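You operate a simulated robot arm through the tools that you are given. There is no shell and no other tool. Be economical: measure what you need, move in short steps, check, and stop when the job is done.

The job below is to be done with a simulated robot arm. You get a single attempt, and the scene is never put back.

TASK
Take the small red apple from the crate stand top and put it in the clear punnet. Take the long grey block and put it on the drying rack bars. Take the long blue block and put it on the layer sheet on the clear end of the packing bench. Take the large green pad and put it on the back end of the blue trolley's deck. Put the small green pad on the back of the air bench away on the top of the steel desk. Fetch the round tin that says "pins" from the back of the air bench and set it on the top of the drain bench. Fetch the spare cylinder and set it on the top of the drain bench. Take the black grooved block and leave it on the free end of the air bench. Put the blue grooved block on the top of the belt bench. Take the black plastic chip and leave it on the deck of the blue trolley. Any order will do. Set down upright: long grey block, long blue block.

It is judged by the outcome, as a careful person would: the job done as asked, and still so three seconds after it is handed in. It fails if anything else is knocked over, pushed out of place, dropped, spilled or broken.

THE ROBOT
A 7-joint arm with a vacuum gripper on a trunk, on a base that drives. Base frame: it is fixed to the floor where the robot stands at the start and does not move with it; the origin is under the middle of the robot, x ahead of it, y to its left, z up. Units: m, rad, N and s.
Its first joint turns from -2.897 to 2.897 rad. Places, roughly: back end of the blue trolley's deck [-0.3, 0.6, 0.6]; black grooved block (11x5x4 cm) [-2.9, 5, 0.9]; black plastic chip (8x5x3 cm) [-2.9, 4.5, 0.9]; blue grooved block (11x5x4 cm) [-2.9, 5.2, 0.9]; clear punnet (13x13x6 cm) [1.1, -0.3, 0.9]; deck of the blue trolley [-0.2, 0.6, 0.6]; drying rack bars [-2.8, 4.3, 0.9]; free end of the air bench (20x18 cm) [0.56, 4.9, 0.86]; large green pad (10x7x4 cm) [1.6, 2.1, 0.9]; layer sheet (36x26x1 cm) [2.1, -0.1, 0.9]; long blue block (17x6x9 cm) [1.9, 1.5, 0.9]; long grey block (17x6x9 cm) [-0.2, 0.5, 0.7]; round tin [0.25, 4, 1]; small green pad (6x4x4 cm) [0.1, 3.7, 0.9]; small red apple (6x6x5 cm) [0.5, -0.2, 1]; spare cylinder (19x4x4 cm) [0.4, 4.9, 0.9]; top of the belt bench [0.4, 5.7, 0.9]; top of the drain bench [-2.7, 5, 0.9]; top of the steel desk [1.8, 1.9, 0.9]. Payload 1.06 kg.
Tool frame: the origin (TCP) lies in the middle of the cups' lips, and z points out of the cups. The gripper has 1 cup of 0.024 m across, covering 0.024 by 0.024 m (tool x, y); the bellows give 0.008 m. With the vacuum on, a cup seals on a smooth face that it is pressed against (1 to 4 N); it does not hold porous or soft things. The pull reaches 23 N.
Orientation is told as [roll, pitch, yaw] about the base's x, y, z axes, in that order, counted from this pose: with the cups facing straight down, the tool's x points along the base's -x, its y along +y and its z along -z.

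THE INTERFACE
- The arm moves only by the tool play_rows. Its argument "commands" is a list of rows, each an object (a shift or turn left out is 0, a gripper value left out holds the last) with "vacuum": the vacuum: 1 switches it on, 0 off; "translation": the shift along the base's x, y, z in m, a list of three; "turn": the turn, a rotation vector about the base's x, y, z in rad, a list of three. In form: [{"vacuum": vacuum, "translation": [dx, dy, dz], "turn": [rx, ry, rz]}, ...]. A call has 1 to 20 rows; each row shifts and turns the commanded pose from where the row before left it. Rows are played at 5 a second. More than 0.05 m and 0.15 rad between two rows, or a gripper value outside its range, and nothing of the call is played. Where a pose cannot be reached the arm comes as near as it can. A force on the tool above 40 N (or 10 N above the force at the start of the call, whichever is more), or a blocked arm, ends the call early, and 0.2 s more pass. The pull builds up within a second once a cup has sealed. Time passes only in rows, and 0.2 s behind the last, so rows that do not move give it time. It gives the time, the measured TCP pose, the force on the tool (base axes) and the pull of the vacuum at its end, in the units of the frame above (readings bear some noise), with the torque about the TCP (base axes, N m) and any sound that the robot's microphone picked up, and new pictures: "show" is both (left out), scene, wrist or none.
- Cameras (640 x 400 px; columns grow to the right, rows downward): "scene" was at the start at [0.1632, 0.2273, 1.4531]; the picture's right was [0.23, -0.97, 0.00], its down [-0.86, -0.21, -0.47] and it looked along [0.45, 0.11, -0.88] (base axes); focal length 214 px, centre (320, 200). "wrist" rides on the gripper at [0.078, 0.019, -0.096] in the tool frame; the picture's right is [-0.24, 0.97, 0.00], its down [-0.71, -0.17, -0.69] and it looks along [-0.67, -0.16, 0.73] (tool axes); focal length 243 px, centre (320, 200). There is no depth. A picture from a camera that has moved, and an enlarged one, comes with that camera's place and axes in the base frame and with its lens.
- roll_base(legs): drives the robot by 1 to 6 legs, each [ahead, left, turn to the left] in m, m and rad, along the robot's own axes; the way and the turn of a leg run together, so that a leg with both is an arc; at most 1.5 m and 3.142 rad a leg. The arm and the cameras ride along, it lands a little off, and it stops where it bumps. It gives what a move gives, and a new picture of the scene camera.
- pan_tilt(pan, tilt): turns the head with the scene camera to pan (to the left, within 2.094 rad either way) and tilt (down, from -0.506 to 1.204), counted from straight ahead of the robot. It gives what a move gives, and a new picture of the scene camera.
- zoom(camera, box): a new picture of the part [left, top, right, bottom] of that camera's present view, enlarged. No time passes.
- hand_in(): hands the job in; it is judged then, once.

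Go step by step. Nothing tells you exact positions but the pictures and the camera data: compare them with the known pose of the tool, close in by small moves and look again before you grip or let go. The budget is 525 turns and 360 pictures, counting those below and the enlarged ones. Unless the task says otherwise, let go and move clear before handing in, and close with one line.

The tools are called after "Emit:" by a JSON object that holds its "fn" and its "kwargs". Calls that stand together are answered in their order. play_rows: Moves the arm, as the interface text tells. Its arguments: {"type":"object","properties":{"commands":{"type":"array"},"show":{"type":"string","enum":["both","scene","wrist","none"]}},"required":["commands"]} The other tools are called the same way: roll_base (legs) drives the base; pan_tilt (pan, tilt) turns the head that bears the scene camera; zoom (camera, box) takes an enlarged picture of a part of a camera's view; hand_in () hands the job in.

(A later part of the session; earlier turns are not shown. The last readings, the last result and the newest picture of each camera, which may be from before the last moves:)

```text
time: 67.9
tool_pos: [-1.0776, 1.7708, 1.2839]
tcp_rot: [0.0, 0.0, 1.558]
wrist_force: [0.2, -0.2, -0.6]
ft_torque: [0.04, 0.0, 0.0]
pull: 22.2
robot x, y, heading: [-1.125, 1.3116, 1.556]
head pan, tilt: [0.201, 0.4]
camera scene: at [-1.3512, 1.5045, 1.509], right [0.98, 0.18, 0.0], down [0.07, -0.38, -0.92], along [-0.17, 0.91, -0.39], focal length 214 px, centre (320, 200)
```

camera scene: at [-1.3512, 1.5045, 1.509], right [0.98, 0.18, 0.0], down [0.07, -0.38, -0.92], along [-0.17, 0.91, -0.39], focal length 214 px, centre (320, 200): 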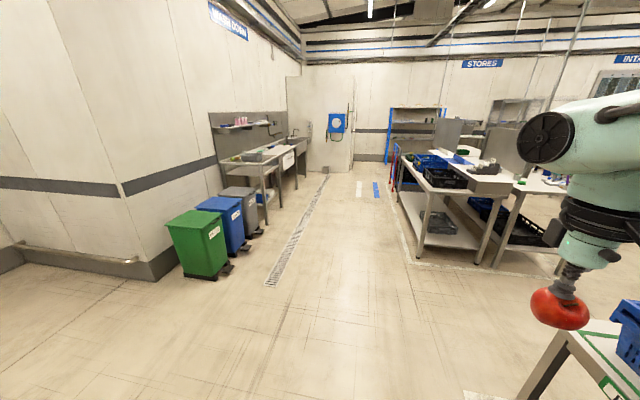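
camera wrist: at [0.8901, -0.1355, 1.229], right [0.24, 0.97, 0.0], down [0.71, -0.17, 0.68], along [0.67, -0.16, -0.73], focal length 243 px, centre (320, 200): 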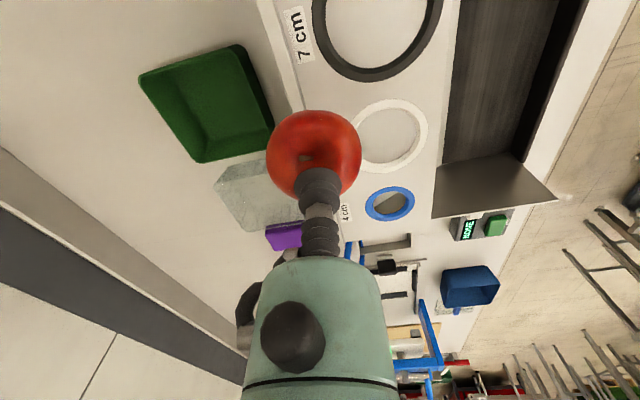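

There's a gap of about 1.4 m between this table (ends y≈2.25) and the next bench (starts y≈3.7). I'll cross east at y≈2.95.

Emit:
{"fn": "roll_base", "kwargs": {"legs": [[1.45, 0, 0], [0.19, 0, 0], [0, 0, -1.556]]}}

Emit:
{"fn": "pan_tilt", "kwargs": {"pan": 0.0, "tilt": 0.6}}

Emit:
{"fn": "pan_tilt", "kwargs": {"pan": -1.0, "tilt": 0.6}}

```text
time: 80.1
tool_pos: [-0.6461, 2.9265, 1.284]
tcp_rot: [-0.001, 0.001, 0.027]
wrist_force: [-0.1, -0.2, -0.8]
ft_torque: [0.01, -0.01, 0.02]
pull: 22.9
robot x, y, heading: [-1.1138, 2.9532, 0.027]
head pan, tilt: [0.201, 0.4]
camera scene: at [-0.9254, 3.1914, 1.509], right [0.22, -0.97, 0.0], down [-0.38, -0.09, -0.92], along [0.9, 0.21, -0.39], focal length 214 px, centre (320, 200)
```

scene: 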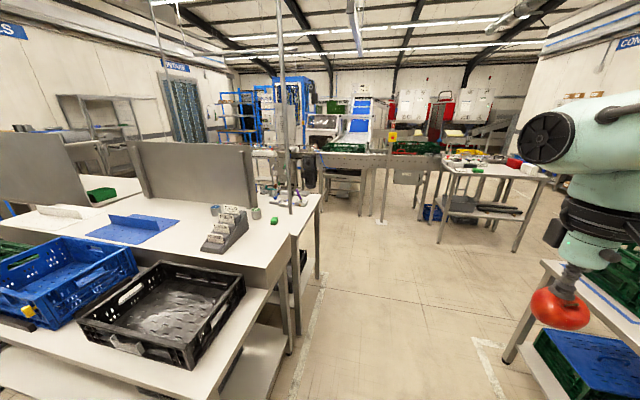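

```text
time: 80.8
tool_pos: [-0.6464, 2.9265, 1.284]
tcp_rot: [-0.001, 0.0, 0.025]
wrist_force: [1.2, -0.1, -1.0]
ft_torque: [0.02, 0.0, 0.0]
pull: 22.6
robot x, y, heading: [-1.111, 2.9591, 0.024]
head pan, tilt: [0.0, 0.6]
camera scene: at [-0.9273, 3.1729, 1.4909], right [0.03, -1.0, 0.0], down [-0.56, -0.01, -0.83], along [0.83, 0.02, -0.56], focal length 214 px, centre (320, 200)
```

scene: 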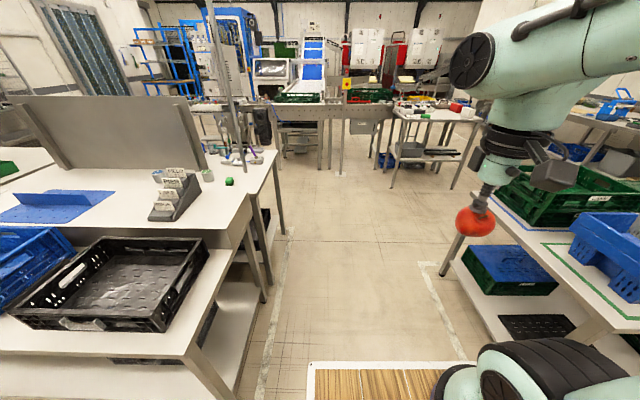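

```text
time: 82.1
tool_pos: [-0.6468, 2.9264, 1.2839]
tcp_rot: [0.0, 0.0, 0.027]
wrist_force: [-0.5, 0.5, -0.4]
ft_torque: [0.0, -0.02, 0.01]
pull: 23.1
robot x, y, heading: [-1.1139, 2.9573, 0.028]
head pan, tilt: [-1.0, 0.6]
camera scene: at [-0.966, 3.0975, 1.4908], right [-0.83, -0.56, 0.0], down [-0.32, 0.47, -0.83], along [0.46, -0.68, -0.56], focal length 214 px, centre (320, 200)
```

scene: 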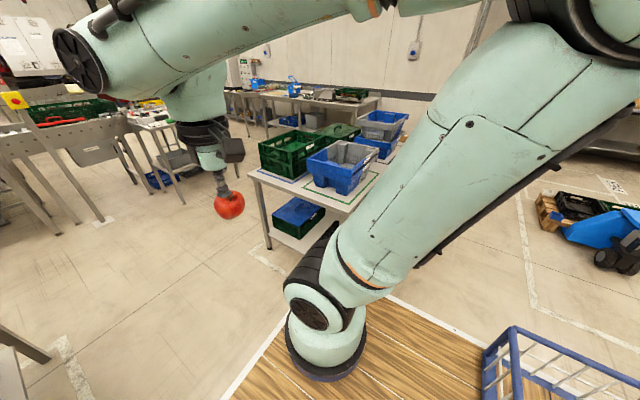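

The gap is clear (2.2 < y < 3.6). I'll drive east through it to x≈0.75.

Emit:
{"fn": "roll_base", "kwargs": {"legs": [[0, 0, -0.03], [1.5, 0, 0], [0.4, 0, 0], [0, 0, -1.571]]}}

Emit:
{"fn": "pan_tilt", "kwargs": {"pan": 0.0, "tilt": 0.6}}

Emit:
{"fn": "pan_tilt", "kwargs": {"pan": 0.7, "tilt": 0.6}}

```text
time: 95.8
tool_pos: [0.7562, 2.4849, 1.284]
tcp_rot: [0.001, -0.002, -1.565]
wrist_force: [1.1, 0.6, 0.1]
ft_torque: [0.0, 0.04, -0.03]
pull: 23.1
robot x, y, heading: [0.7967, 2.9505, -1.567]
head pan, tilt: [-1.0, 0.6]
camera scene: at [0.932, 2.8043, 1.4908], right [-0.54, 0.84, 0.0], down [0.47, 0.31, -0.83], along [-0.69, -0.45, -0.56], focal length 214 px, centre (320, 200)
```

scene: 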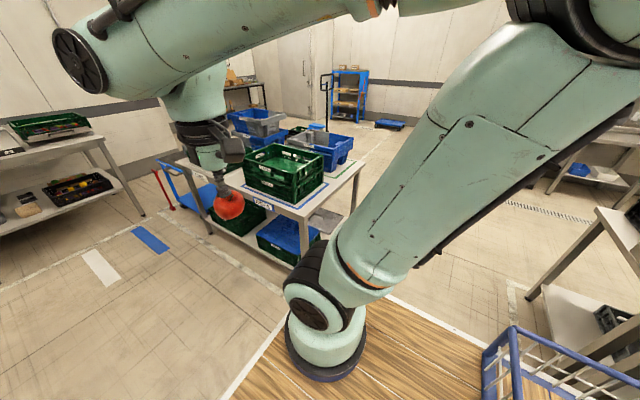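

```text
time: 97.1
tool_pos: [0.7559, 2.4847, 1.2832]
tcp_rot: [0.0, -0.002, -1.565]
wrist_force: [-0.3, 0.8, -0.3]
ft_torque: [-0.02, 0.04, -0.01]
pull: 23.3
robot x, y, heading: [0.7953, 2.951, -1.565]
head pan, tilt: [0.0, 0.6]
camera scene: at [1.0066, 2.764, 1.4908], right [-1.0, 0.0, 0.0], down [0.0, 0.56, -0.83], along [0.0, -0.83, -0.56], focal length 214 px, centre (320, 200)
```

scene: 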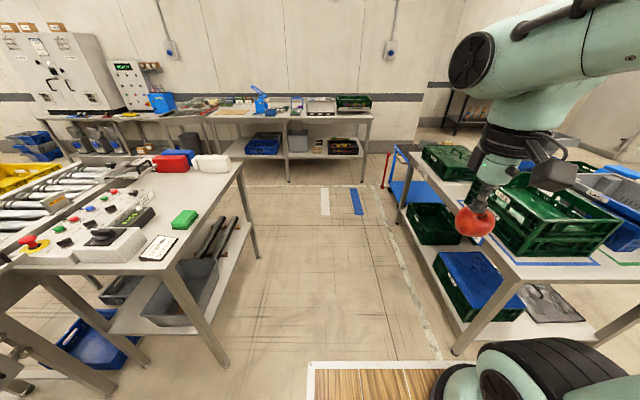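

```text
time: 98.1
tool_pos: [0.7559, 2.4851, 1.284]
tcp_rot: [0.001, 0.001, -1.566]
wrist_force: [-0.4, 0.9, -0.7]
ft_torque: [0.01, 0.03, 0.01]
pull: 23.3
robot x, y, heading: [0.7971, 2.9489, -1.564]
head pan, tilt: [0.7, 0.6]
camera scene: at [1.0634, 2.7851, 1.4908], right [-0.76, -0.65, 0.0], down [-0.37, 0.43, -0.83], along [0.53, -0.63, -0.56], focal length 214 px, centre (320, 200)
```

scene: 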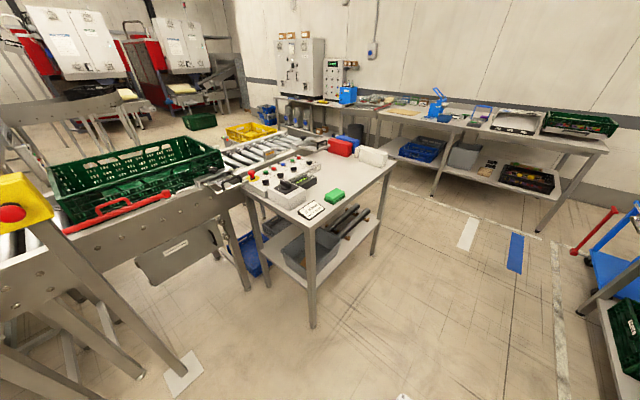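

The aisle is clear, with the steel desk to the east and the packing bench ahead. I'll drive south, turn to face east, and side up to the bench by the punnet.

Emit:
{"fn": "roll_base", "kwargs": {"legs": [[1.4, 0, 0], [0.72, 0, 0], [0, 0, 1.566], [0.05, -0.25, 0]]}}

Emit:
{"fn": "pan_tilt", "kwargs": {"pan": -0.8, "tilt": 0.9}}

```text
time: 113.9
tool_pos: [1.294, 0.5336, 1.2842]
tcp_rot: [-0.001, -0.001, -0.011]
wrist_force: [0.4, 0.9, -0.1]
ft_torque: [-0.02, -0.01, 0.02]
pull: 23.1
robot x, y, heading: [0.8343, 0.5808, -0.007]
head pan, tilt: [0.7, 0.6]
camera scene: at [1.0024, 0.8477, 1.4908], right [0.63, -0.77, 0.0], down [-0.44, -0.36, -0.83], along [0.64, 0.52, -0.56], focal length 214 px, centre (320, 200)
```

scene: 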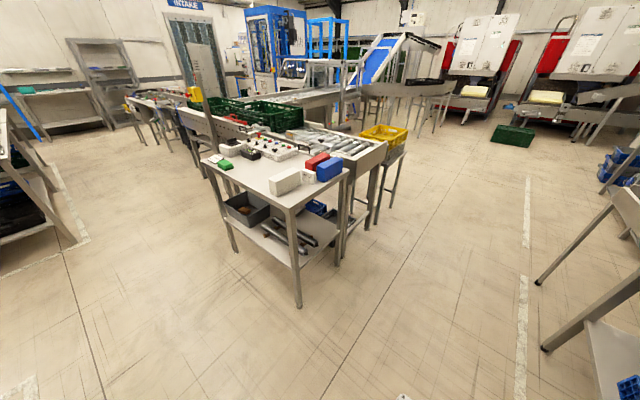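

```text
time: 115.5
tool_pos: [1.2951, 0.5335, 1.2841]
tcp_rot: [-0.001, -0.001, -0.013]
wrist_force: [-0.3, 0.3, -0.8]
ft_torque: [-0.02, -0.01, -0.01]
pull: 23.2
robot x, y, heading: [0.8298, 0.5797, -0.01]
head pan, tilt: [-0.799, 0.901]
camera scene: at [0.9861, 0.737, 1.466], right [-0.72, -0.69, 0.0], down [-0.54, 0.57, -0.62], along [0.43, -0.45, -0.78], focal length 214 px, centre (320, 200)
```

scene: 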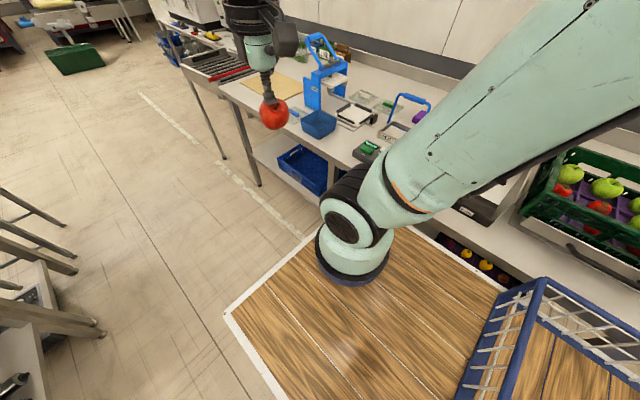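

The robot is alongside the bench. I'll edge closer and swing the apple towards the punnet.

Emit:
{"fn": "roll_base", "kwargs": {"legs": [[0.03, -0.06, 0.01]]}}

Emit:
{"fn": "play_rows", "kwargs": {"commands": [{"translation": [-0.01, -0.048, 0]}, {"translation": [-0.01, -0.048, 0]}, {"translation": [-0.01, -0.048, 0]}, {"translation": [-0.01, -0.048, 0]}, {"translation": [-0.01, -0.048, 0]}, {"translation": [-0.01, -0.048, 0]}, {"translation": [-0.01, -0.048, 0]}, {"translation": [-0.01, -0.048, 0]}, {"translation": [-0.01, -0.048, 0]}, {"translation": [-0.01, -0.048, 0]}, {"translation": [-0.01, -0.048, 0]}, {"translation": [-0.01, -0.048, 0]}]}}

```text
time: 116.5
tool_pos: [1.3244, 0.4786, 1.285]
tcp_rot: [-0.001, 0.0, -0.001]
wrist_force: [-0.7, -1.1, -0.5]
ft_torque: [-0.02, 0.01, 0.04]
pull: 22.7
robot x, y, heading: [0.8613, 0.519, -0.0]
head pan, tilt: [-0.799, 0.901]
camera scene: at [1.0141, 0.6782, 1.466], right [-0.72, -0.7, 0.0], down [-0.55, 0.56, -0.62], along [0.43, -0.45, -0.78], focal length 214 px, centre (320, 200)
```

scene: 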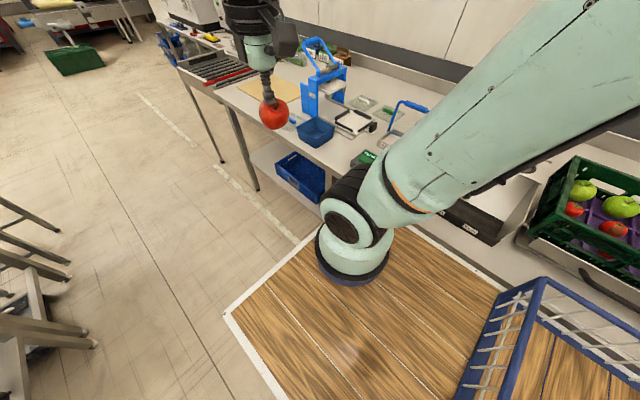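

```text
time: 119.1
tool_pos: [1.2056, -0.0978, 1.2852]
tcp_rot: [-0.003, 0.001, 0.0]
wrist_force: [0.1, -0.3, -0.9]
ft_torque: [-0.03, -0.02, -0.03]
pull: 22.7
robot x, y, heading: [0.8613, 0.5225, -0.005]
head pan, tilt: [-0.799, 0.901]
camera scene: at [1.0141, 0.679, 1.4659], right [-0.72, -0.7, 0.0], down [-0.55, 0.56, -0.62], along [0.43, -0.45, -0.78], focal length 214 px, centre (320, 200)
camera wrist: at [1.1268, -0.0782, 1.3788], right [0.24, 0.97, 0.0], down [0.71, -0.17, 0.69], along [0.67, -0.16, -0.73], focal length 243 px, centre (320, 200)
```

scene: 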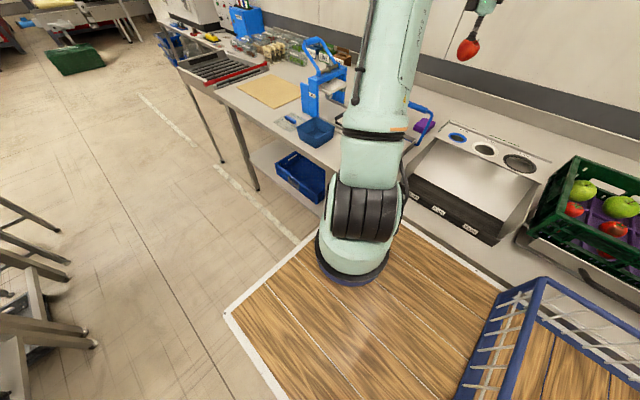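
wrist: 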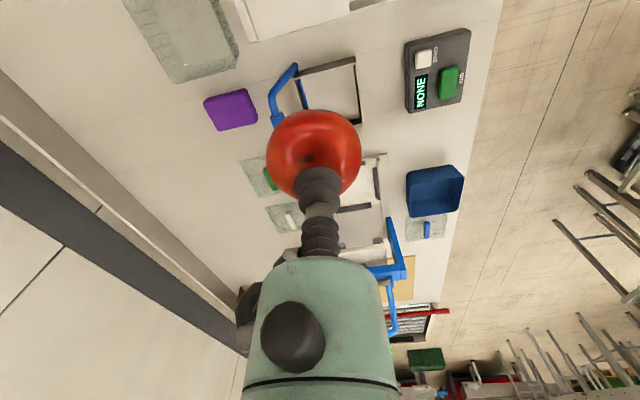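

The punnet is again at (1.138, -0.297). I'll move over it and lower.

Emit:
{"fn": "play_rows", "kwargs": {"commands": [{"translation": [-0.0135, -0.04, 0]}, {"translation": [-0.0135, -0.04, 0]}, {"translation": [-0.0135, -0.04, -0.02]}, {"translation": [-0.0135, -0.04, -0.02]}, {"translation": [-0.0135, -0.04, -0.02]}, {"translation": [0, 0, -0.045]}, {"translation": [0, 0, -0.045]}, {"translation": [0, 0, -0.045]}, {}]}}

```text
time: 121.1
tool_pos: [1.1422, -0.2771, 1.0998]
tcp_rot: [0.001, 0.0, -0.002]
wrist_force: [0.0, 0.0, -0.9]
ft_torque: [-0.03, -0.02, 0.0]
pull: 22.7
out of reach, approached as far as the arm can: row 5
robot x, y, heading: [0.8596, 0.5242, 0.0]
head pan, tilt: [-0.799, 0.901]
camera scene: at [1.014, 0.6782, 1.466], right [-0.72, -0.7, 0.0], down [-0.55, 0.56, -0.62], along [0.43, -0.45, -0.78], focal length 214 px, centre (320, 200)
camera wrist: at [1.0656, -0.2579, 1.1937], right [0.24, 0.97, 0.0], down [0.71, -0.17, 0.69], along [0.67, -0.16, -0.73], focal length 243 px, centre (320, 200)
```

scene: 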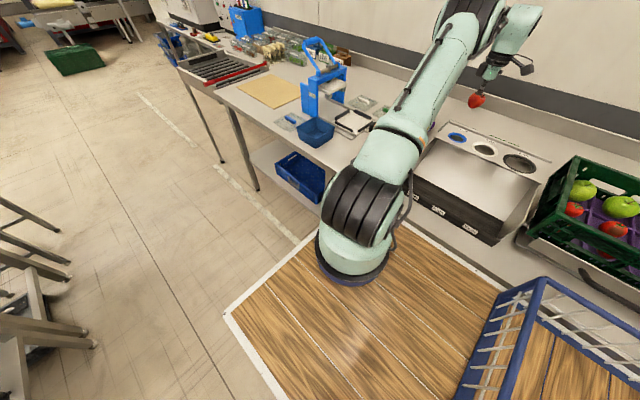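
wrist: 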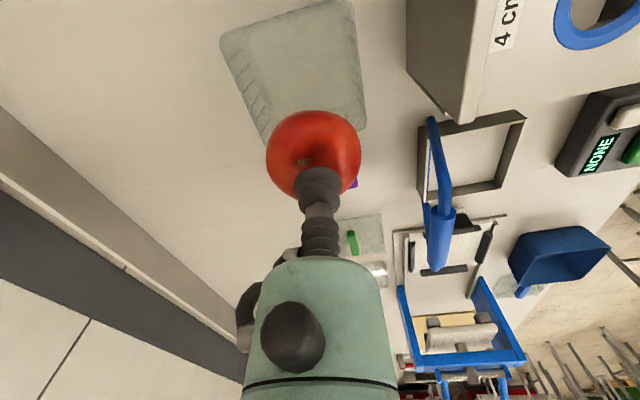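

I'm nearly centred over the punnet at (1.132, -0.295). I'll adjust and lower in steps.

Emit:
{"fn": "play_rows", "kwargs": {"commands": [{"translation": [-0.009, -0.018, -0.03]}, {"translation": [0, 0, -0.03]}, {"translation": [0, 0, -0.03]}, {}]}}

```text
time: 122.1
tool_pos: [1.1351, -0.2945, 1.0093]
tcp_rot: [0.0, 0.001, -0.001]
wrist_force: [-0.9, 1.2, -0.4]
ft_torque: [-0.03, 0.01, 0.01]
pull: 22.8
robot x, y, heading: [0.8615, 0.521, -0.007]
head pan, tilt: [-0.799, 0.901]
camera scene: at [1.014, 0.6782, 1.466], right [-0.72, -0.7, 0.0], down [-0.55, 0.56, -0.62], along [0.43, -0.45, -0.78], focal length 214 px, centre (320, 200)
camera wrist: at [1.0563, -0.2761, 1.1043], right [0.24, 0.97, 0.0], down [0.71, -0.17, 0.69], along [0.67, -0.16, -0.73], focal length 243 px, centre (320, 200)
```

scene: 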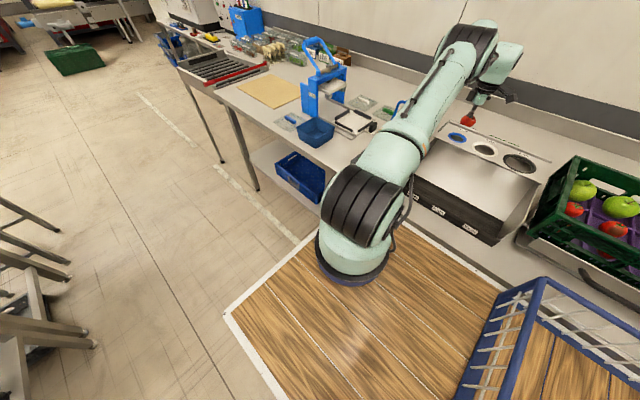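
wrist: 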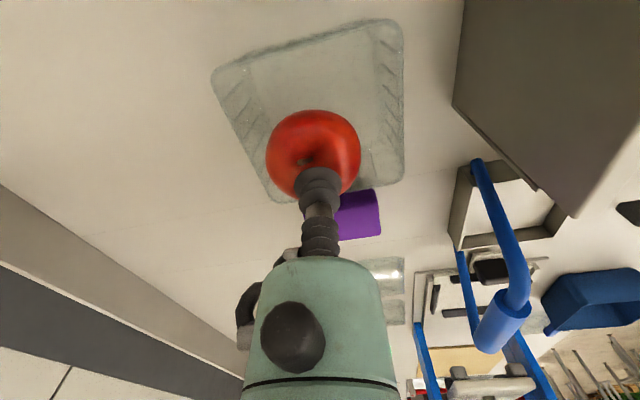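

The apple is centred over the punnet opening. I'll lower it gently to the floor of the punnet.

Emit:
{"fn": "play_rows", "kwargs": {"commands": [{"translation": [0, 0, -0.02]}, {"translation": [0, 0, -0.02]}, {"translation": [0, 0, -0.01]}, {}], "show": "none"}}

Emit:
{"fn": "play_rows", "kwargs": {"commands": [{"translation": [0, 0, -0.007]}, {"translation": [0, 0, -0.007]}, {}], "show": "wrist"}}

```text
time: 123.1
tool_pos: [1.1343, -0.2959, 0.9581]
tcp_rot: [-0.001, 0.0, -0.003]
wrist_force: [0.5, -0.1, 0.1]
ft_torque: [0.0, -0.02, 0.02]
pull: 23.0
robot x, y, heading: [0.8596, 0.5211, -0.005]
head pan, tilt: [-0.799, 0.901]
```

```text
time: 123.9
tool_pos: [1.1344, -0.2956, 0.9442]
tcp_rot: [-0.001, -0.001, -0.002]
wrist_force: [0.3, 0.1, -0.8]
ft_torque: [-0.04, -0.01, 0.01]
pull: 22.5
robot x, y, heading: [0.8596, 0.5228, -0.003]
head pan, tilt: [-0.799, 0.901]
camera wrist: at [1.0567, -0.2762, 1.0395], right [0.24, 0.97, 0.0], down [0.71, -0.17, 0.68], along [0.67, -0.16, -0.73], focal length 243 px, centre (320, 200)
```

wrist: 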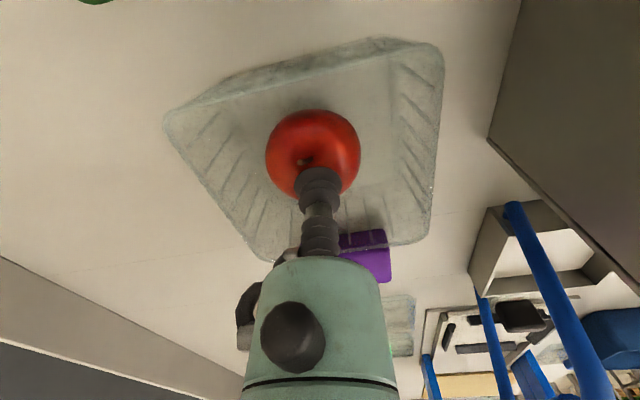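

Emit:
{"fn": "play_rows", "kwargs": {"commands": [{"translation": [0, 0, -0.004]}, {}, {}], "show": "none"}}

Emit:
{"fn": "play_rows", "kwargs": {"commands": [{"translation": [0, 0, -0.004]}, {}, {}], "show": "none"}}

Emit:
{"fn": "play_rows", "kwargs": {"commands": [{"translation": [0, 0, -0.004]}, {}, {}], "show": "none"}}

Emit:
{"fn": "play_rows", "kwargs": {"commands": [{"translation": [0, 0, -0.004]}, {}, {}], "show": "wrist"}}

```text
time: 124.7
tool_pos: [1.1355, -0.2952, 0.9413]
tcp_rot: [0.0, -0.001, -0.002]
wrist_force: [0.5, -0.2, -1.3]
ft_torque: [-0.02, 0.0, -0.02]
pull: 23.1
robot x, y, heading: [0.8614, 0.5226, -0.003]
head pan, tilt: [-0.799, 0.901]
```

```text
time: 125.5
tool_pos: [1.1352, -0.2961, 0.9373]
tcp_rot: [-0.001, 0.0, 0.0]
wrist_force: [0.4, -0.6, -0.6]
ft_torque: [-0.03, 0.0, 0.02]
pull: 23.0
robot x, y, heading: [0.8603, 0.5212, -0.002]
head pan, tilt: [-0.799, 0.901]
```

```text
time: 126.3
tool_pos: [1.1345, -0.2951, 0.9331]
tcp_rot: [0.001, 0.0, -0.002]
wrist_force: [1.6, -0.1, 1.9]
ft_torque: [-0.02, 0.0, 0.04]
pull: 22.9
robot x, y, heading: [0.8579, 0.5228, -0.002]
head pan, tilt: [-0.799, 0.901]
```

```text
time: 127.1
tool_pos: [1.134, -0.2954, 0.9291]
tcp_rot: [-0.001, -0.001, -0.002]
wrist_force: [2.2, -1.5, 16.5]
ft_torque: [-0.05, 0.05, -0.01]
pull: 23.3
robot x, y, heading: [0.8574, 0.5218, -0.001]
head pan, tilt: [-0.799, 0.901]
camera wrist: at [1.0567, -0.2763, 1.0246], right [0.24, 0.97, 0.0], down [0.71, -0.17, 0.69], along [0.67, -0.16, -0.73], focal length 243 px, centre (320, 200)
```

wrist: 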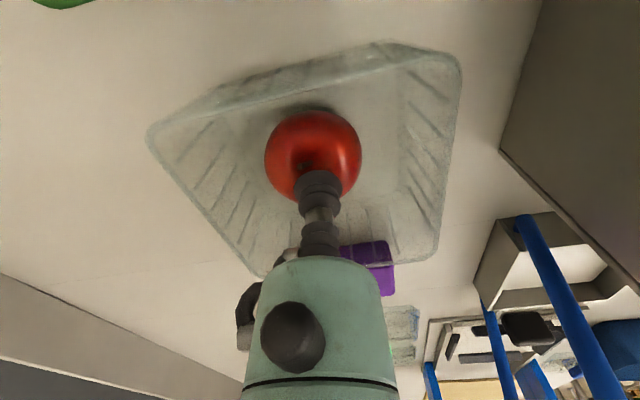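

The apple is on the punnet floor. I'll ease up, release, and lift away.

Emit:
{"fn": "play_rows", "kwargs": {"commands": [{"translation": [0, 0, 0.003]}, {"vacuum": 0}, {}, {}, {}, {"translation": [0, 0, 0.01]}, {"translation": [0, 0, 0.02]}, {"translation": [0, 0, 0.04]}, {"translation": [0, 0, 0.05]}], "show": "wrist"}}

```text
time: 129.1
tool_pos: [1.1328, -0.2967, 1.0517]
tcp_rot: [0.001, -0.001, -0.001]
wrist_force: [0.3, 0.4, -0.2]
ft_torque: [0.05, 0.03, 0.0]
pull: 0.0
robot x, y, heading: [0.86, 0.5204, -0.006]
head pan, tilt: [-0.799, 0.901]
camera wrist: at [1.0554, -0.2774, 1.1467], right [0.24, 0.97, 0.0], down [0.71, -0.17, 0.68], along [0.67, -0.16, -0.73], focal length 243 px, centre (320, 200)
```

wrist: 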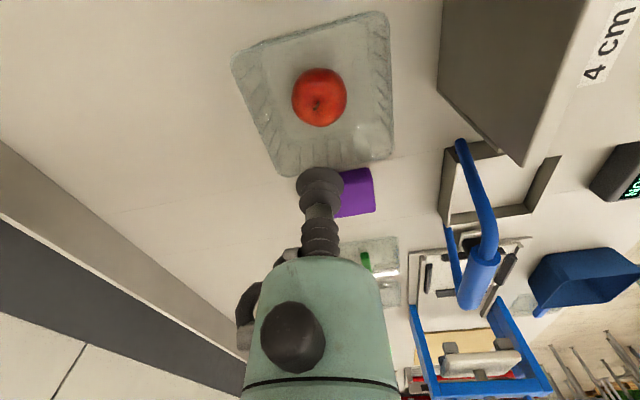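

The apple sits in the punnet. Next is the blue block on the steel desk: I'll retract the arm and drive east along the bench.

Emit:
{"fn": "play_rows", "kwargs": {"commands": [{"translation": [0.0, 0.02, 0.04]}, {"translation": [0.0, 0.02, 0.04]}, {"translation": [0.01, 0.03, 0.035]}, {"translation": [0.01, 0.03, 0.035]}, {"translation": [0.01, 0.03, 0.035]}, {"translation": [0.01, 0.045, 0.01]}, {"translation": [0.01, 0.045, 0]}, {"translation": [0.01, 0.045, 0]}, {"translation": [0.01, 0.045, 0]}, {"translation": [0.01, 0.045, 0]}, {"translation": [0.01, 0.045, 0]}, {"translation": [0.01, 0.045, 0]}, {"translation": [0.01, 0.045, 0]}, {"translation": [0.01, 0.045, 0]}, {"translation": [0.01, 0.045, 0]}, {"translation": [0.01, 0.045, 0]}, {"translation": [0.01, 0.045, 0]}, {"translation": [0.01, 0.045, 0]}], "show": "none"}}

Emit:
{"fn": "roll_base", "kwargs": {"legs": [[0, 0.33, 0], [0.7, 0, 0]]}}

Emit:
{"fn": "pan_tilt", "kwargs": {"pan": 1.2, "tilt": 0.8}}

```text
time: 132.9
tool_pos: [1.2939, 0.419, 1.2464]
tcp_rot: [-0.002, -0.001, -0.004]
wrist_force: [2.0, -0.2, 0.5]
ft_torque: [0.0, -0.03, 0.02]
pull: 0.0
robot x, y, heading: [0.861, 0.5219, -0.007]
head pan, tilt: [-0.799, 0.901]
```

```text
time: 138.6
tool_pos: [2.0071, 0.7433, 1.2473]
tcp_rot: [0.0, 0.0, -0.009]
wrist_force: [-0.2, -0.5, -1.0]
ft_torque: [0.01, 0.01, 0.03]
pull: 0.1
robot x, y, heading: [1.5715, 0.8491, -0.009]
head pan, tilt: [-0.799, 0.901]
camera scene: at [1.7278, 1.0034, 1.466], right [-0.72, -0.69, 0.0], down [-0.54, 0.57, -0.62], along [0.43, -0.45, -0.78], focal length 214 px, centre (320, 200)
```

scene: 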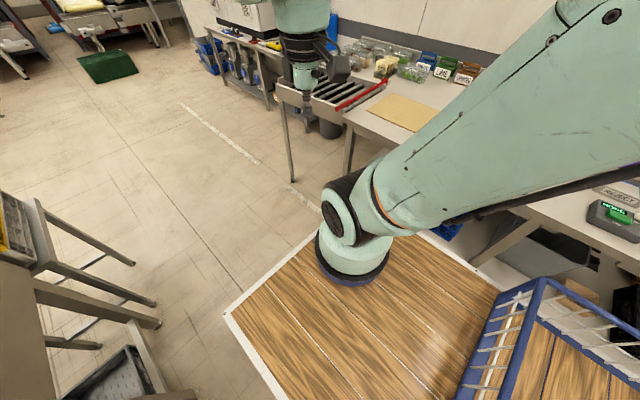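

```text
time: 140.5
tool_pos: [2.006, 0.743, 1.2461]
tcp_rot: [0.0, 0.001, -0.009]
wrist_force: [0.4, 0.0, -0.7]
ft_torque: [0.0, 0.01, -0.02]
pull: 0.0
robot x, y, heading: [1.5775, 0.8444, -0.01]
head pan, tilt: [1.201, 0.799]
camera scene: at [1.7055, 1.1329, 1.4739], right [0.93, -0.37, 0.0], down [-0.27, -0.67, -0.7], along [0.26, 0.65, -0.72], focal length 214 px, centre (320, 200)
```

scene: 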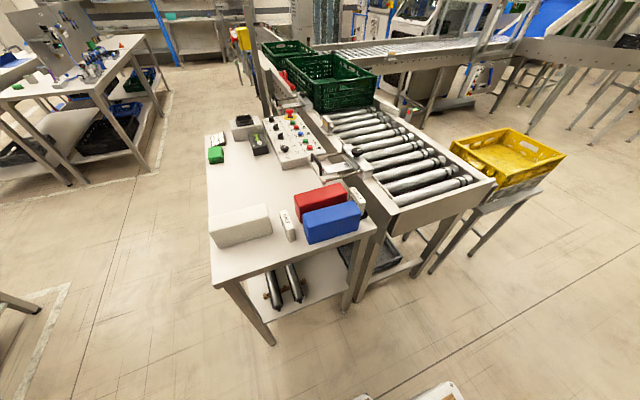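

The blue block is at about (1.90, 1.53), with a red one right behind it. I'll bring the wrist camera over it.

Emit:
{"fn": "play_rows", "kwargs": {"commands": [{"translation": [-0.01, 0.045, 0]}, {"translation": [-0.01, 0.045, 0]}, {"translation": [-0.01, 0.045, 0]}, {"translation": [-0.01, 0.045, 0]}, {"translation": [-0.01, 0.045, 0]}, {"translation": [-0.01, 0.045, 0]}, {"translation": [-0.01, 0.045, 0]}, {"translation": [-0.01, 0.045, 0]}, {"translation": [-0.01, 0.045, 0]}, {"translation": [-0.01, 0.045, 0]}, {"translation": [-0.01, 0.045, 0]}, {"translation": [-0.01, 0.045, 0]}, {"translation": [-0.01, 0.045, 0]}, {"translation": [-0.01, 0.045, 0]}]}}

```text
time: 143.3
tool_pos: [1.9056, 1.3018, 1.3218]
tcp_rot: [0.156, 0.132, -0.023]
wrist_force: [-0.4, 0.2, -0.5]
ft_torque: [-0.03, -0.05, -0.02]
pull: 0.1
robot x, y, heading: [1.5743, 0.8427, -0.01]
head pan, tilt: [1.201, 0.799]
stopped in row 14: the arm was blocked; the commanded pose is now the measured one
camera scene: at [1.6493, 1.1354, 1.4755], right [0.95, 0.32, 0.0], down [0.23, -0.67, -0.71], along [-0.23, 0.67, -0.7], focal length 214 px, centre (320, 200)
camera wrist: at [1.8421, 1.3075, 1.4281], right [0.27, 0.95, 0.12], down [0.78, -0.29, 0.55], along [0.56, -0.06, -0.82], focal length 243 px, centre (320, 200)
```

scene: 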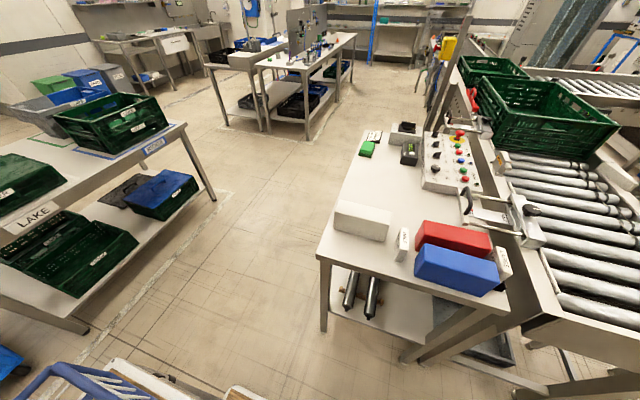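
wrist: 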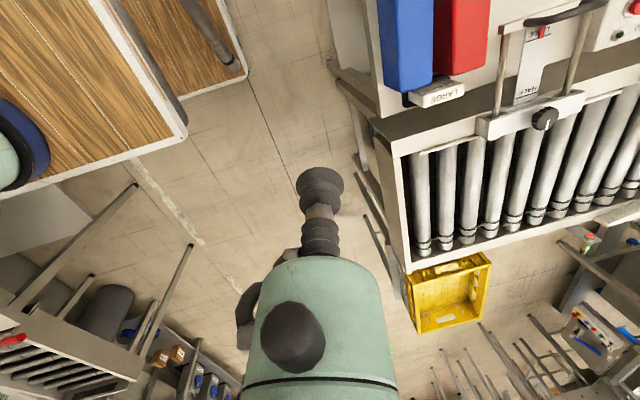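

The arm's elbow met the robot's own head on the left side. I'll back off the way I came, then work in front of the robot instead.

Emit:
{"fn": "play_rows", "kwargs": {"commands": [{"translation": [0.01, -0.03, 0], "turn": [-0.04, -0.033, 0]}, {"translation": [0.01, -0.04, 0], "turn": [-0.04, -0.033, 0]}, {"translation": [0.01, -0.04, -0.02], "turn": [-0.04, -0.033, 0]}, {"translation": [0.01, -0.04, -0.02], "turn": [-0.036, -0.033, 0.01]}, {"translation": [0.01, -0.045, 0]}, {"translation": [0.01, -0.045, 0]}], "show": "scene"}}

```text
time: 144.7
tool_pos: [1.9588, 1.0642, 1.2745]
tcp_rot: [-0.018, -0.015, -0.01]
wrist_force: [0.0, -0.4, 0.3]
ft_torque: [-0.02, 0.01, 0.03]
pull: 0.2
robot x, y, heading: [1.5743, 0.8443, -0.009]
head pan, tilt: [1.201, 0.799]
camera scene: at [1.7054, 1.1334, 1.4739], right [0.93, -0.37, 0.0], down [-0.26, -0.67, -0.7], along [0.26, 0.65, -0.72], focal length 214 px, centre (320, 200)
```

scene: 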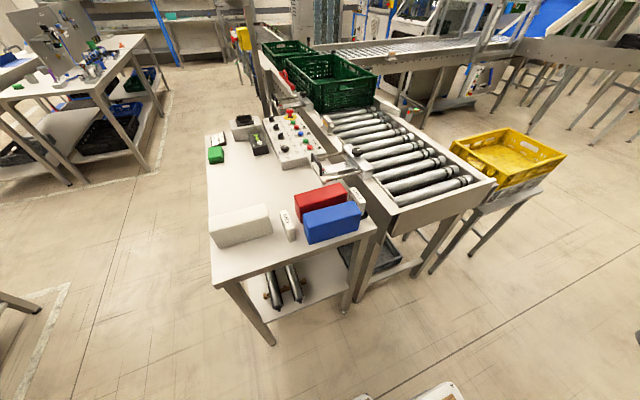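

Emit:
{"fn": "play_rows", "kwargs": {"commands": [{"translation": [0.007, -0.046, -0.004], "turn": [0.018, 0.015, 0]}, {"translation": [0.007, -0.046, -0.004]}, {"translation": [0.007, -0.046, -0.004]}, {"translation": [0.007, -0.046, -0.004]}, {"translation": [0.007, -0.046, -0.004]}, {"translation": [0.007, -0.046, -0.004]}, {"translation": [0.007, -0.046, -0.004]}], "show": "none"}}

Emit:
{"fn": "roll_base", "kwargs": {"legs": [[0, 0, 1.58], [0, -0.22, 0]]}}

Emit:
{"fn": "pan_tilt", "kwargs": {"pan": -0.3, "tilt": 0.8}}

```text
time: 146.3
tool_pos: [2.008, 0.743, 1.2462]
tcp_rot: [0.003, 0.002, -0.011]
wrist_force: [-0.5, 0.4, 0.9]
ft_torque: [-0.01, -0.01, 0.04]
pull: 0.0
robot x, y, heading: [1.5742, 0.8412, -0.01]
head pan, tilt: [1.201, 0.799]
```

```text
time: 151.9
tool_pos: [1.8901, 1.2859, 1.2466]
tcp_rot: [0.002, 0.003, 1.574]
wrist_force: [-1.1, -0.3, 1.3]
ft_torque: [0.0, -0.03, 0.0]
pull: 0.1
robot x, y, heading: [1.7909, 0.8479, 1.581]
head pan, tilt: [1.201, 0.799]
camera scene: at [1.5093, 0.9776, 1.474], right [0.35, 0.94, 0.0], down [0.67, -0.25, -0.7], along [-0.65, 0.25, -0.72], focal length 214 px, centre (320, 200)
```

scene: 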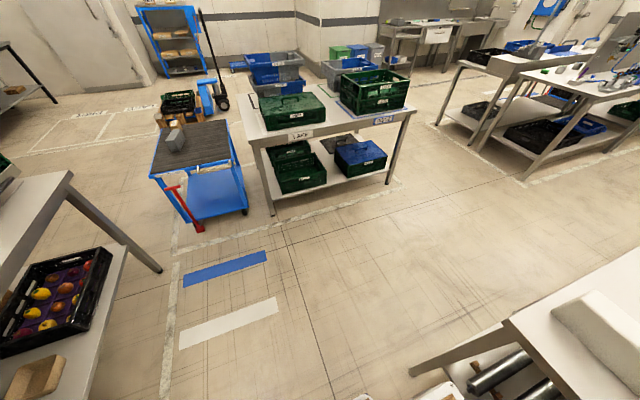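

```text
time: 153.5
tool_pos: [1.8912, 1.2856, 1.2469]
tcp_rot: [0.003, 0.003, 1.573]
wrist_force: [0.1, 0.3, 0.1]
ft_torque: [-0.03, -0.02, -0.01]
pull: 0.0
robot x, y, heading: [1.7914, 0.8496, 1.58]
head pan, tilt: [-0.3, 0.799]
camera scene: at [1.6078, 1.0263, 1.4739], right [0.96, -0.29, 0.0], down [-0.21, -0.69, -0.7], along [0.2, 0.67, -0.72], focal length 214 px, centre (320, 200)
```

scene: 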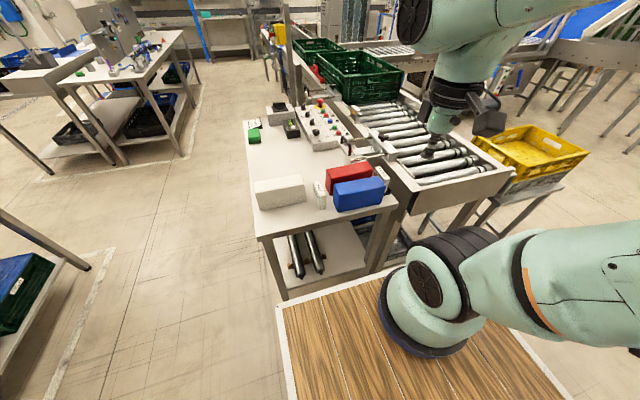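

The blue block is straight ahead at about (1.89, 1.52). I'll check with the wrist camera.

Emit:
{"fn": "play_rows", "kwargs": {"commands": [{"translation": [0, 0.03, -0.03]}, {"translation": [0, 0.03, -0.03]}], "show": "wrist"}}

```text
time: 154.1
tool_pos: [1.8904, 1.3461, 1.1858]
tcp_rot: [0.001, 0.003, 1.575]
wrist_force: [0.7, 0.4, 0.8]
ft_torque: [0.03, 0.01, 0.03]
pull: 0.0
robot x, y, heading: [1.793, 0.8477, 1.58]
head pan, tilt: [-0.3, 0.799]
camera wrist: at [1.8722, 1.268, 1.2807], right [-0.97, 0.23, 0.0], down [0.17, 0.71, 0.68], along [0.16, 0.67, -0.73], focal length 243 px, centre (320, 200)
```

wrist: 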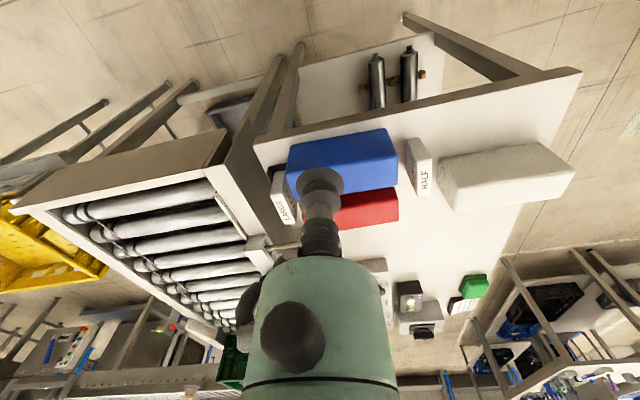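

Emit:
{"fn": "zoom", "kwargs": {"camera": "wrist", "box": [250, 110, 442, 230]}}

```text
3.33 times, centred on (346, 170) of wrist
camera zoom: at [1.8722, 1.268, 1.2807], right [-0.97, 0.23, 0.0], down [0.17, 0.71, 0.68], along [0.16, 0.67, -0.73], focal length 809 px, centre (233, 300)
```

zoom: 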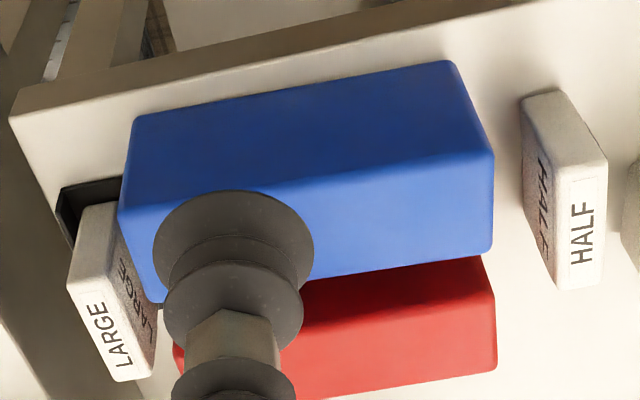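

The block's top centre is about (1.892, 1.509, 0.98), with its long axis along x. I'll move above it and descend.

Emit:
{"fn": "play_rows", "kwargs": {"commands": [{"translation": [0, 0.041, 0]}, {"translation": [0.001, 0.041, 0]}, {"translation": [0, 0.041, 0]}, {"translation": [0.001, 0.04, 0]}, {"translation": [0, 0, -0.045]}, {"translation": [0, 0, -0.045]}, {"translation": [0, 0, -0.045]}, {"translation": [0, 0, -0.03], "vacuum": 1}, {}], "show": "both"}}

```text
time: 156.1
tool_pos: [1.8928, 1.5087, 1.0227]
tcp_rot: [0.001, 0.004, 1.574]
wrist_force: [-0.1, 0.8, -0.3]
ft_torque: [0.03, -0.04, 0.02]
pull: 0.1
robot x, y, heading: [1.7931, 0.8464, 1.577]
head pan, tilt: [-0.3, 0.799]
camera scene: at [1.6079, 1.0262, 1.4739], right [0.96, -0.29, 0.0], down [-0.21, -0.69, -0.7], along [0.2, 0.67, -0.72], focal length 214 px, centre (320, 200)
camera wrist: at [1.8745, 1.4306, 1.1164], right [-0.97, 0.23, 0.0], down [0.17, 0.71, 0.68], along [0.16, 0.67, -0.73], focal length 243 px, centre (320, 200)
```

scene: 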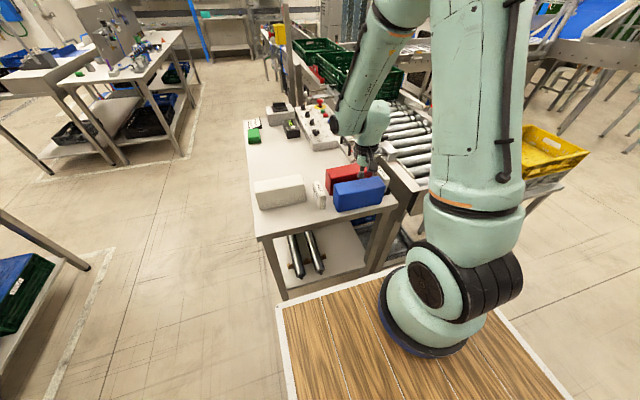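
wrist: 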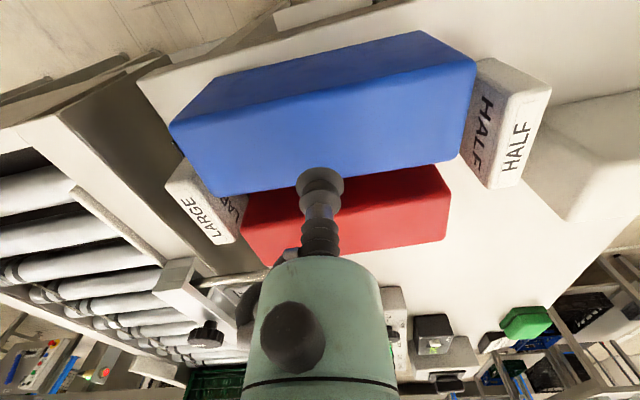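

Well centred. I'll creep down until it seals.

Emit:
{"fn": "play_rows", "kwargs": {"commands": [{"translation": [0, -0.002, -0.02]}, {"translation": [0, 0, -0.012]}, {"translation": [0, 0, -0.004]}, {}], "show": "none"}}

Emit:
{"fn": "play_rows", "kwargs": {"commands": [{"translation": [0, 0, -0.003]}, {}, {}], "show": "none"}}

Emit:
{"fn": "play_rows", "kwargs": {"commands": [{"translation": [0, 0, -0.003]}, {}, {}], "show": "none"}}

```text
time: 157.1
tool_pos: [1.8921, 1.5065, 0.985]
tcp_rot: [0.002, 0.0, 1.575]
wrist_force: [0.2, 5.5, 12.7]
ft_torque: [0.05, -0.04, 0.01]
pull: 23.1
robot x, y, heading: [1.7955, 0.8458, 1.579]
head pan, tilt: [-0.3, 0.799]
```

```text
time: 157.9
tool_pos: [1.8926, 1.5076, 0.9831]
tcp_rot: [0.001, 0.002, 1.573]
wrist_force: [-1.3, 5.1, 11.0]
ft_torque: [0.0, -0.04, 0.03]
pull: 21.8
robot x, y, heading: [1.7979, 0.8483, 1.581]
head pan, tilt: [-0.3, 0.799]
```

```text
time: 158.8
tool_pos: [1.8923, 1.5073, 0.9817]
tcp_rot: [0.002, -0.002, 1.574]
wrist_force: [-1.8, -5.3, 20.2]
ft_torque: [0.06, -0.07, 0.0]
pull: 23.0
robot x, y, heading: [1.7958, 0.8495, 1.581]
head pan, tilt: [-0.3, 0.799]
stopped in row 3: the force on the tool passed its limit at 40 N (the readings are from after the stop); the commanded pose is now the measured one
```

It sealed; I pressed a little more than needed. I'll lift slowly and watch the red block.

Emit:
{"fn": "play_rows", "kwargs": {"commands": [{"translation": [0, 0, 0.005]}, {"translation": [0, 0, 0.01]}, {"translation": [0, 0, 0.02]}, {"translation": [0, 0, 0.03]}, {"translation": [0, 0, 0.04]}, {"translation": [0, 0, 0.045]}, {"translation": [0, 0, 0.045]}], "show": "both"}}

```text
time: 160.4
tool_pos: [1.8918, 1.5071, 1.1767]
tcp_rot: [0.002, 0.002, 1.574]
wrist_force: [0.0, -0.5, -2.1]
ft_torque: [-0.02, 0.03, -0.02]
pull: 23.1
robot x, y, heading: [1.7923, 0.8474, 1.579]
head pan, tilt: [-0.3, 0.799]
camera scene: at [1.6079, 1.0268, 1.4739], right [0.96, -0.29, 0.0], down [-0.21, -0.69, -0.7], along [0.2, 0.67, -0.72], focal length 214 px, centre (320, 200)
camera wrist: at [1.8736, 1.4288, 1.2714], right [-0.97, 0.23, 0.0], down [0.17, 0.71, 0.68], along [0.16, 0.67, -0.73], focal length 243 px, centre (320, 200)
```

scene: 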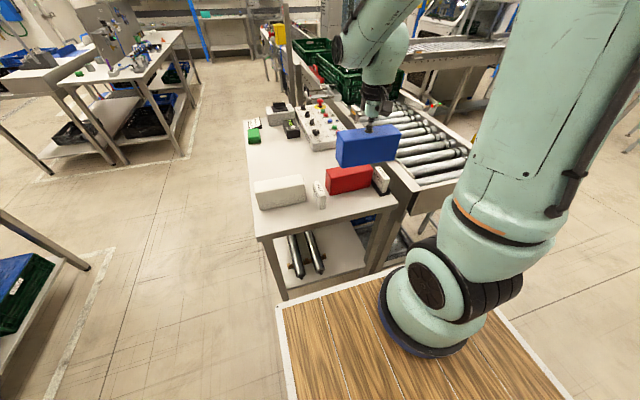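
wrist: 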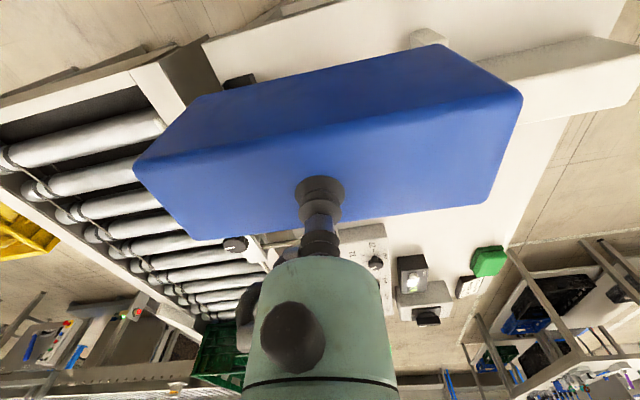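

The block lifted cleanly with the red one and the tags undisturbed. I'll tuck it in and turn the robot around to face the packing bench's clear end.

Emit:
{"fn": "play_rows", "kwargs": {"commands": [{"translation": [0, -0.04, 0.025]}, {"translation": [0, -0.04, 0.025]}, {"translation": [0, -0.04, 0.025]}, {"translation": [0, -0.04, 0.025]}, {"translation": [0, -0.04, 0.0]}, {"translation": [0, -0.02, 0.0]}], "show": "none"}}

Emit:
{"fn": "roll_base", "kwargs": {"legs": [[-0.1, 0, 0], [0, 0, -1.575], [0, 0, -1.575], [0, 0.3, 0]]}}

Emit:
{"fn": "pan_tilt", "kwargs": {"pan": 0.0, "tilt": 0.8}}

```text
time: 161.8
tool_pos: [1.8912, 1.288, 1.2757]
tcp_rot: [0.004, 0.0, 1.574]
wrist_force: [-0.8, 0.3, -2.6]
ft_torque: [-0.02, -0.01, 0.0]
pull: 22.5
robot x, y, heading: [1.7956, 0.8472, 1.58]
head pan, tilt: [-0.3, 0.799]
```

```text
time: 172.3
tool_pos: [1.9892, 0.3097, 1.2751]
tcp_rot: [0.001, 0.0, -1.582]
wrist_force: [0.4, 0.6, -2.4]
ft_torque: [-0.02, -0.01, -0.01]
pull: 23.0
robot x, y, heading: [2.092, 0.749, -1.577]
head pan, tilt: [-0.3, 0.799]
camera scene: at [2.2789, 0.5697, 1.4739], right [-0.95, 0.3, 0.0], down [0.22, 0.68, -0.7], along [-0.21, -0.66, -0.72], focal length 214 px, centre (320, 200)
```

scene: 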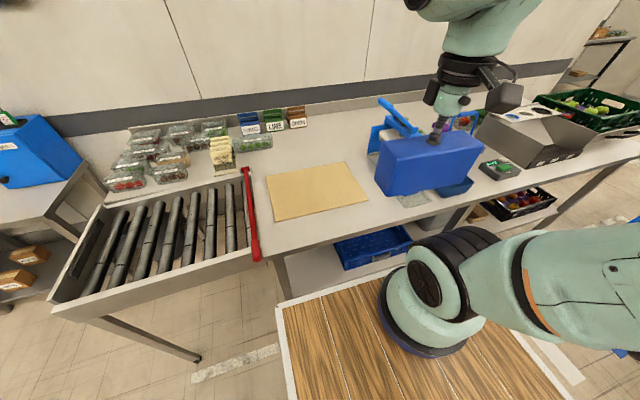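

```text
time: 173.1
tool_pos: [1.9886, 0.3085, 1.2756]
tcp_rot: [0.002, 0.0, -1.584]
wrist_force: [0.1, -0.1, -2.1]
ft_torque: [0.01, 0.03, 0.02]
pull: 22.5
robot x, y, heading: [2.094, 0.7435, -1.579]
head pan, tilt: [0.0, 0.799]
camera scene: at [2.3026, 0.5659, 1.4739], right [-1.0, 0.01, 0.0], down [0.01, 0.72, -0.7], along [-0.01, -0.7, -0.72], focal length 214 px, centre (320, 200)
```

scene: 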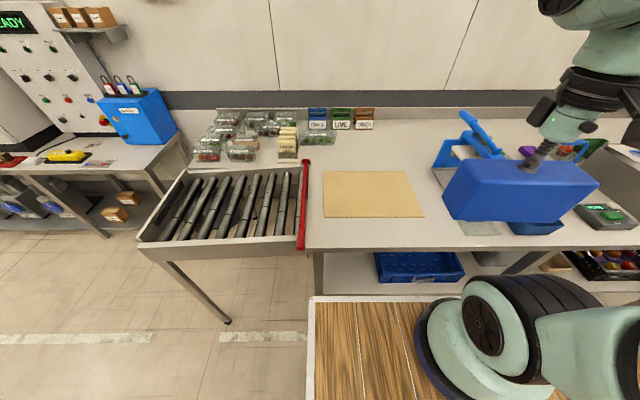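

The tan layer sheet is centred at about (2.10, -0.04). I'll carry the block over it.

Emit:
{"fn": "play_rows", "kwargs": {"commands": [{"translation": [0.014, -0.0435, 0]}, {"translation": [0.014, -0.0435, 0]}, {"translation": [0.014, -0.0435, 0]}, {"translation": [0.014, -0.0435, 0]}, {"translation": [0.014, -0.0435, 0]}, {"translation": [0.014, -0.0435, 0]}, {"translation": [0.014, -0.0435, 0]}, {"translation": [0.014, -0.0435, 0]}, {"translation": [0, 0, -0.045]}, {"translation": [0, 0, -0.045]}, {"translation": [0, 0, -0.045]}, {"translation": [0, 0, -0.045]}, {}], "show": "both"}}

```text
time: 175.9
tool_pos: [2.1007, -0.0398, 1.096]
tcp_rot: [0.001, 0.0, -1.581]
wrist_force: [0.4, 0.7, -2.3]
ft_torque: [0.03, 0.01, 0.01]
pull: 23.4
robot x, y, heading: [2.0945, 0.7438, -1.58]
head pan, tilt: [0.0, 0.799]
camera scene: at [2.3026, 0.566, 1.4739], right [-1.0, 0.01, 0.0], down [0.01, 0.72, -0.7], along [-0.01, -0.7, -0.72], focal length 214 px, centre (320, 200)
camera wrist: at [2.1211, 0.038, 1.1893], right [0.97, -0.25, 0.0], down [-0.18, -0.71, 0.68], along [-0.17, -0.66, -0.73], focal length 243 px, centre (320, 200)
```

scene: 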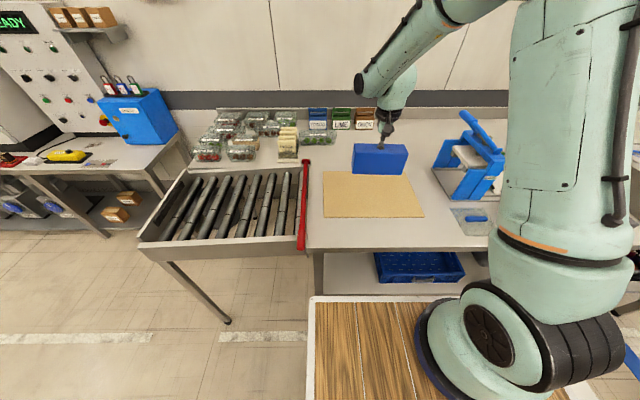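
wrist: 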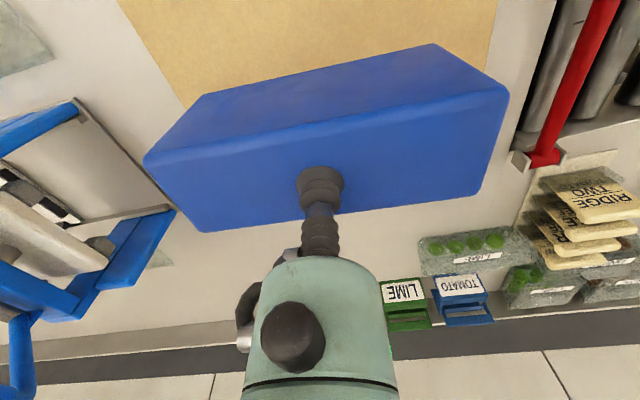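

Positioned over the sheet. I'll lower to just above contact and look.

Emit:
{"fn": "play_rows", "kwargs": {"commands": [{"translation": [0, 0, -0.04]}, {"translation": [0, 0, -0.04]}, {}], "show": "scene"}}

Emit:
{"fn": "play_rows", "kwargs": {"commands": [{"translation": [0, 0, -0.01]}, {"translation": [0, 0, -0.006]}, {}], "show": "none"}}

```text
time: 176.7
tool_pos: [2.1008, -0.039, 1.0151]
tcp_rot: [0.003, 0.0, -1.583]
wrist_force: [0.1, -0.5, -2.3]
ft_torque: [-0.01, 0.0, 0.0]
pull: 22.9
robot x, y, heading: [2.0906, 0.7462, -1.579]
head pan, tilt: [0.0, 0.799]
camera scene: at [2.3026, 0.566, 1.4739], right [-1.0, 0.01, 0.0], down [0.01, 0.72, -0.7], along [-0.01, -0.7, -0.72], focal length 214 px, centre (320, 200)
```

scene: 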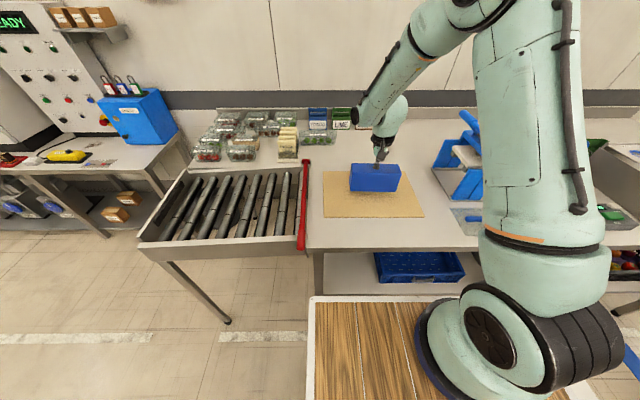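

```text
time: 177.5
tool_pos: [2.1011, -0.0389, 0.999]
tcp_rot: [0.004, 0.0, -1.583]
wrist_force: [0.8, -0.1, -1.7]
ft_torque: [0.02, 0.01, 0.04]
pull: 22.7
robot x, y, heading: [2.0923, 0.7483, -1.578]
head pan, tilt: [0.0, 0.799]
```

Emit:
{"fn": "play_rows", "kwargs": {"commands": [{"translation": [0, 0, -0.004]}, {"translation": [0, 0, -0.003]}, {}], "show": "none"}}

```text
time: 178.3
tool_pos: [2.1006, -0.04, 0.9929]
tcp_rot: [0.003, 0.002, -1.584]
wrist_force: [-0.7, 0.6, -2.0]
ft_torque: [-0.01, 0.02, 0.0]
pull: 23.3
robot x, y, heading: [2.0936, 0.7465, -1.58]
head pan, tilt: [0.0, 0.799]
```

Emit:
{"fn": "play_rows", "kwargs": {"commands": [{"translation": [0, 0, -0.003]}, {"translation": [0, 0, -0.002]}, {}], "show": "none"}}

```text
time: 179.1
tool_pos: [2.0998, -0.0396, 0.9873]
tcp_rot: [0.003, 0.0, -1.583]
wrist_force: [0.1, -0.2, -2.3]
ft_torque: [-0.01, -0.03, -0.03]
pull: 22.8
robot x, y, heading: [2.0915, 0.7494, -1.582]
head pan, tilt: [0.0, 0.799]
```

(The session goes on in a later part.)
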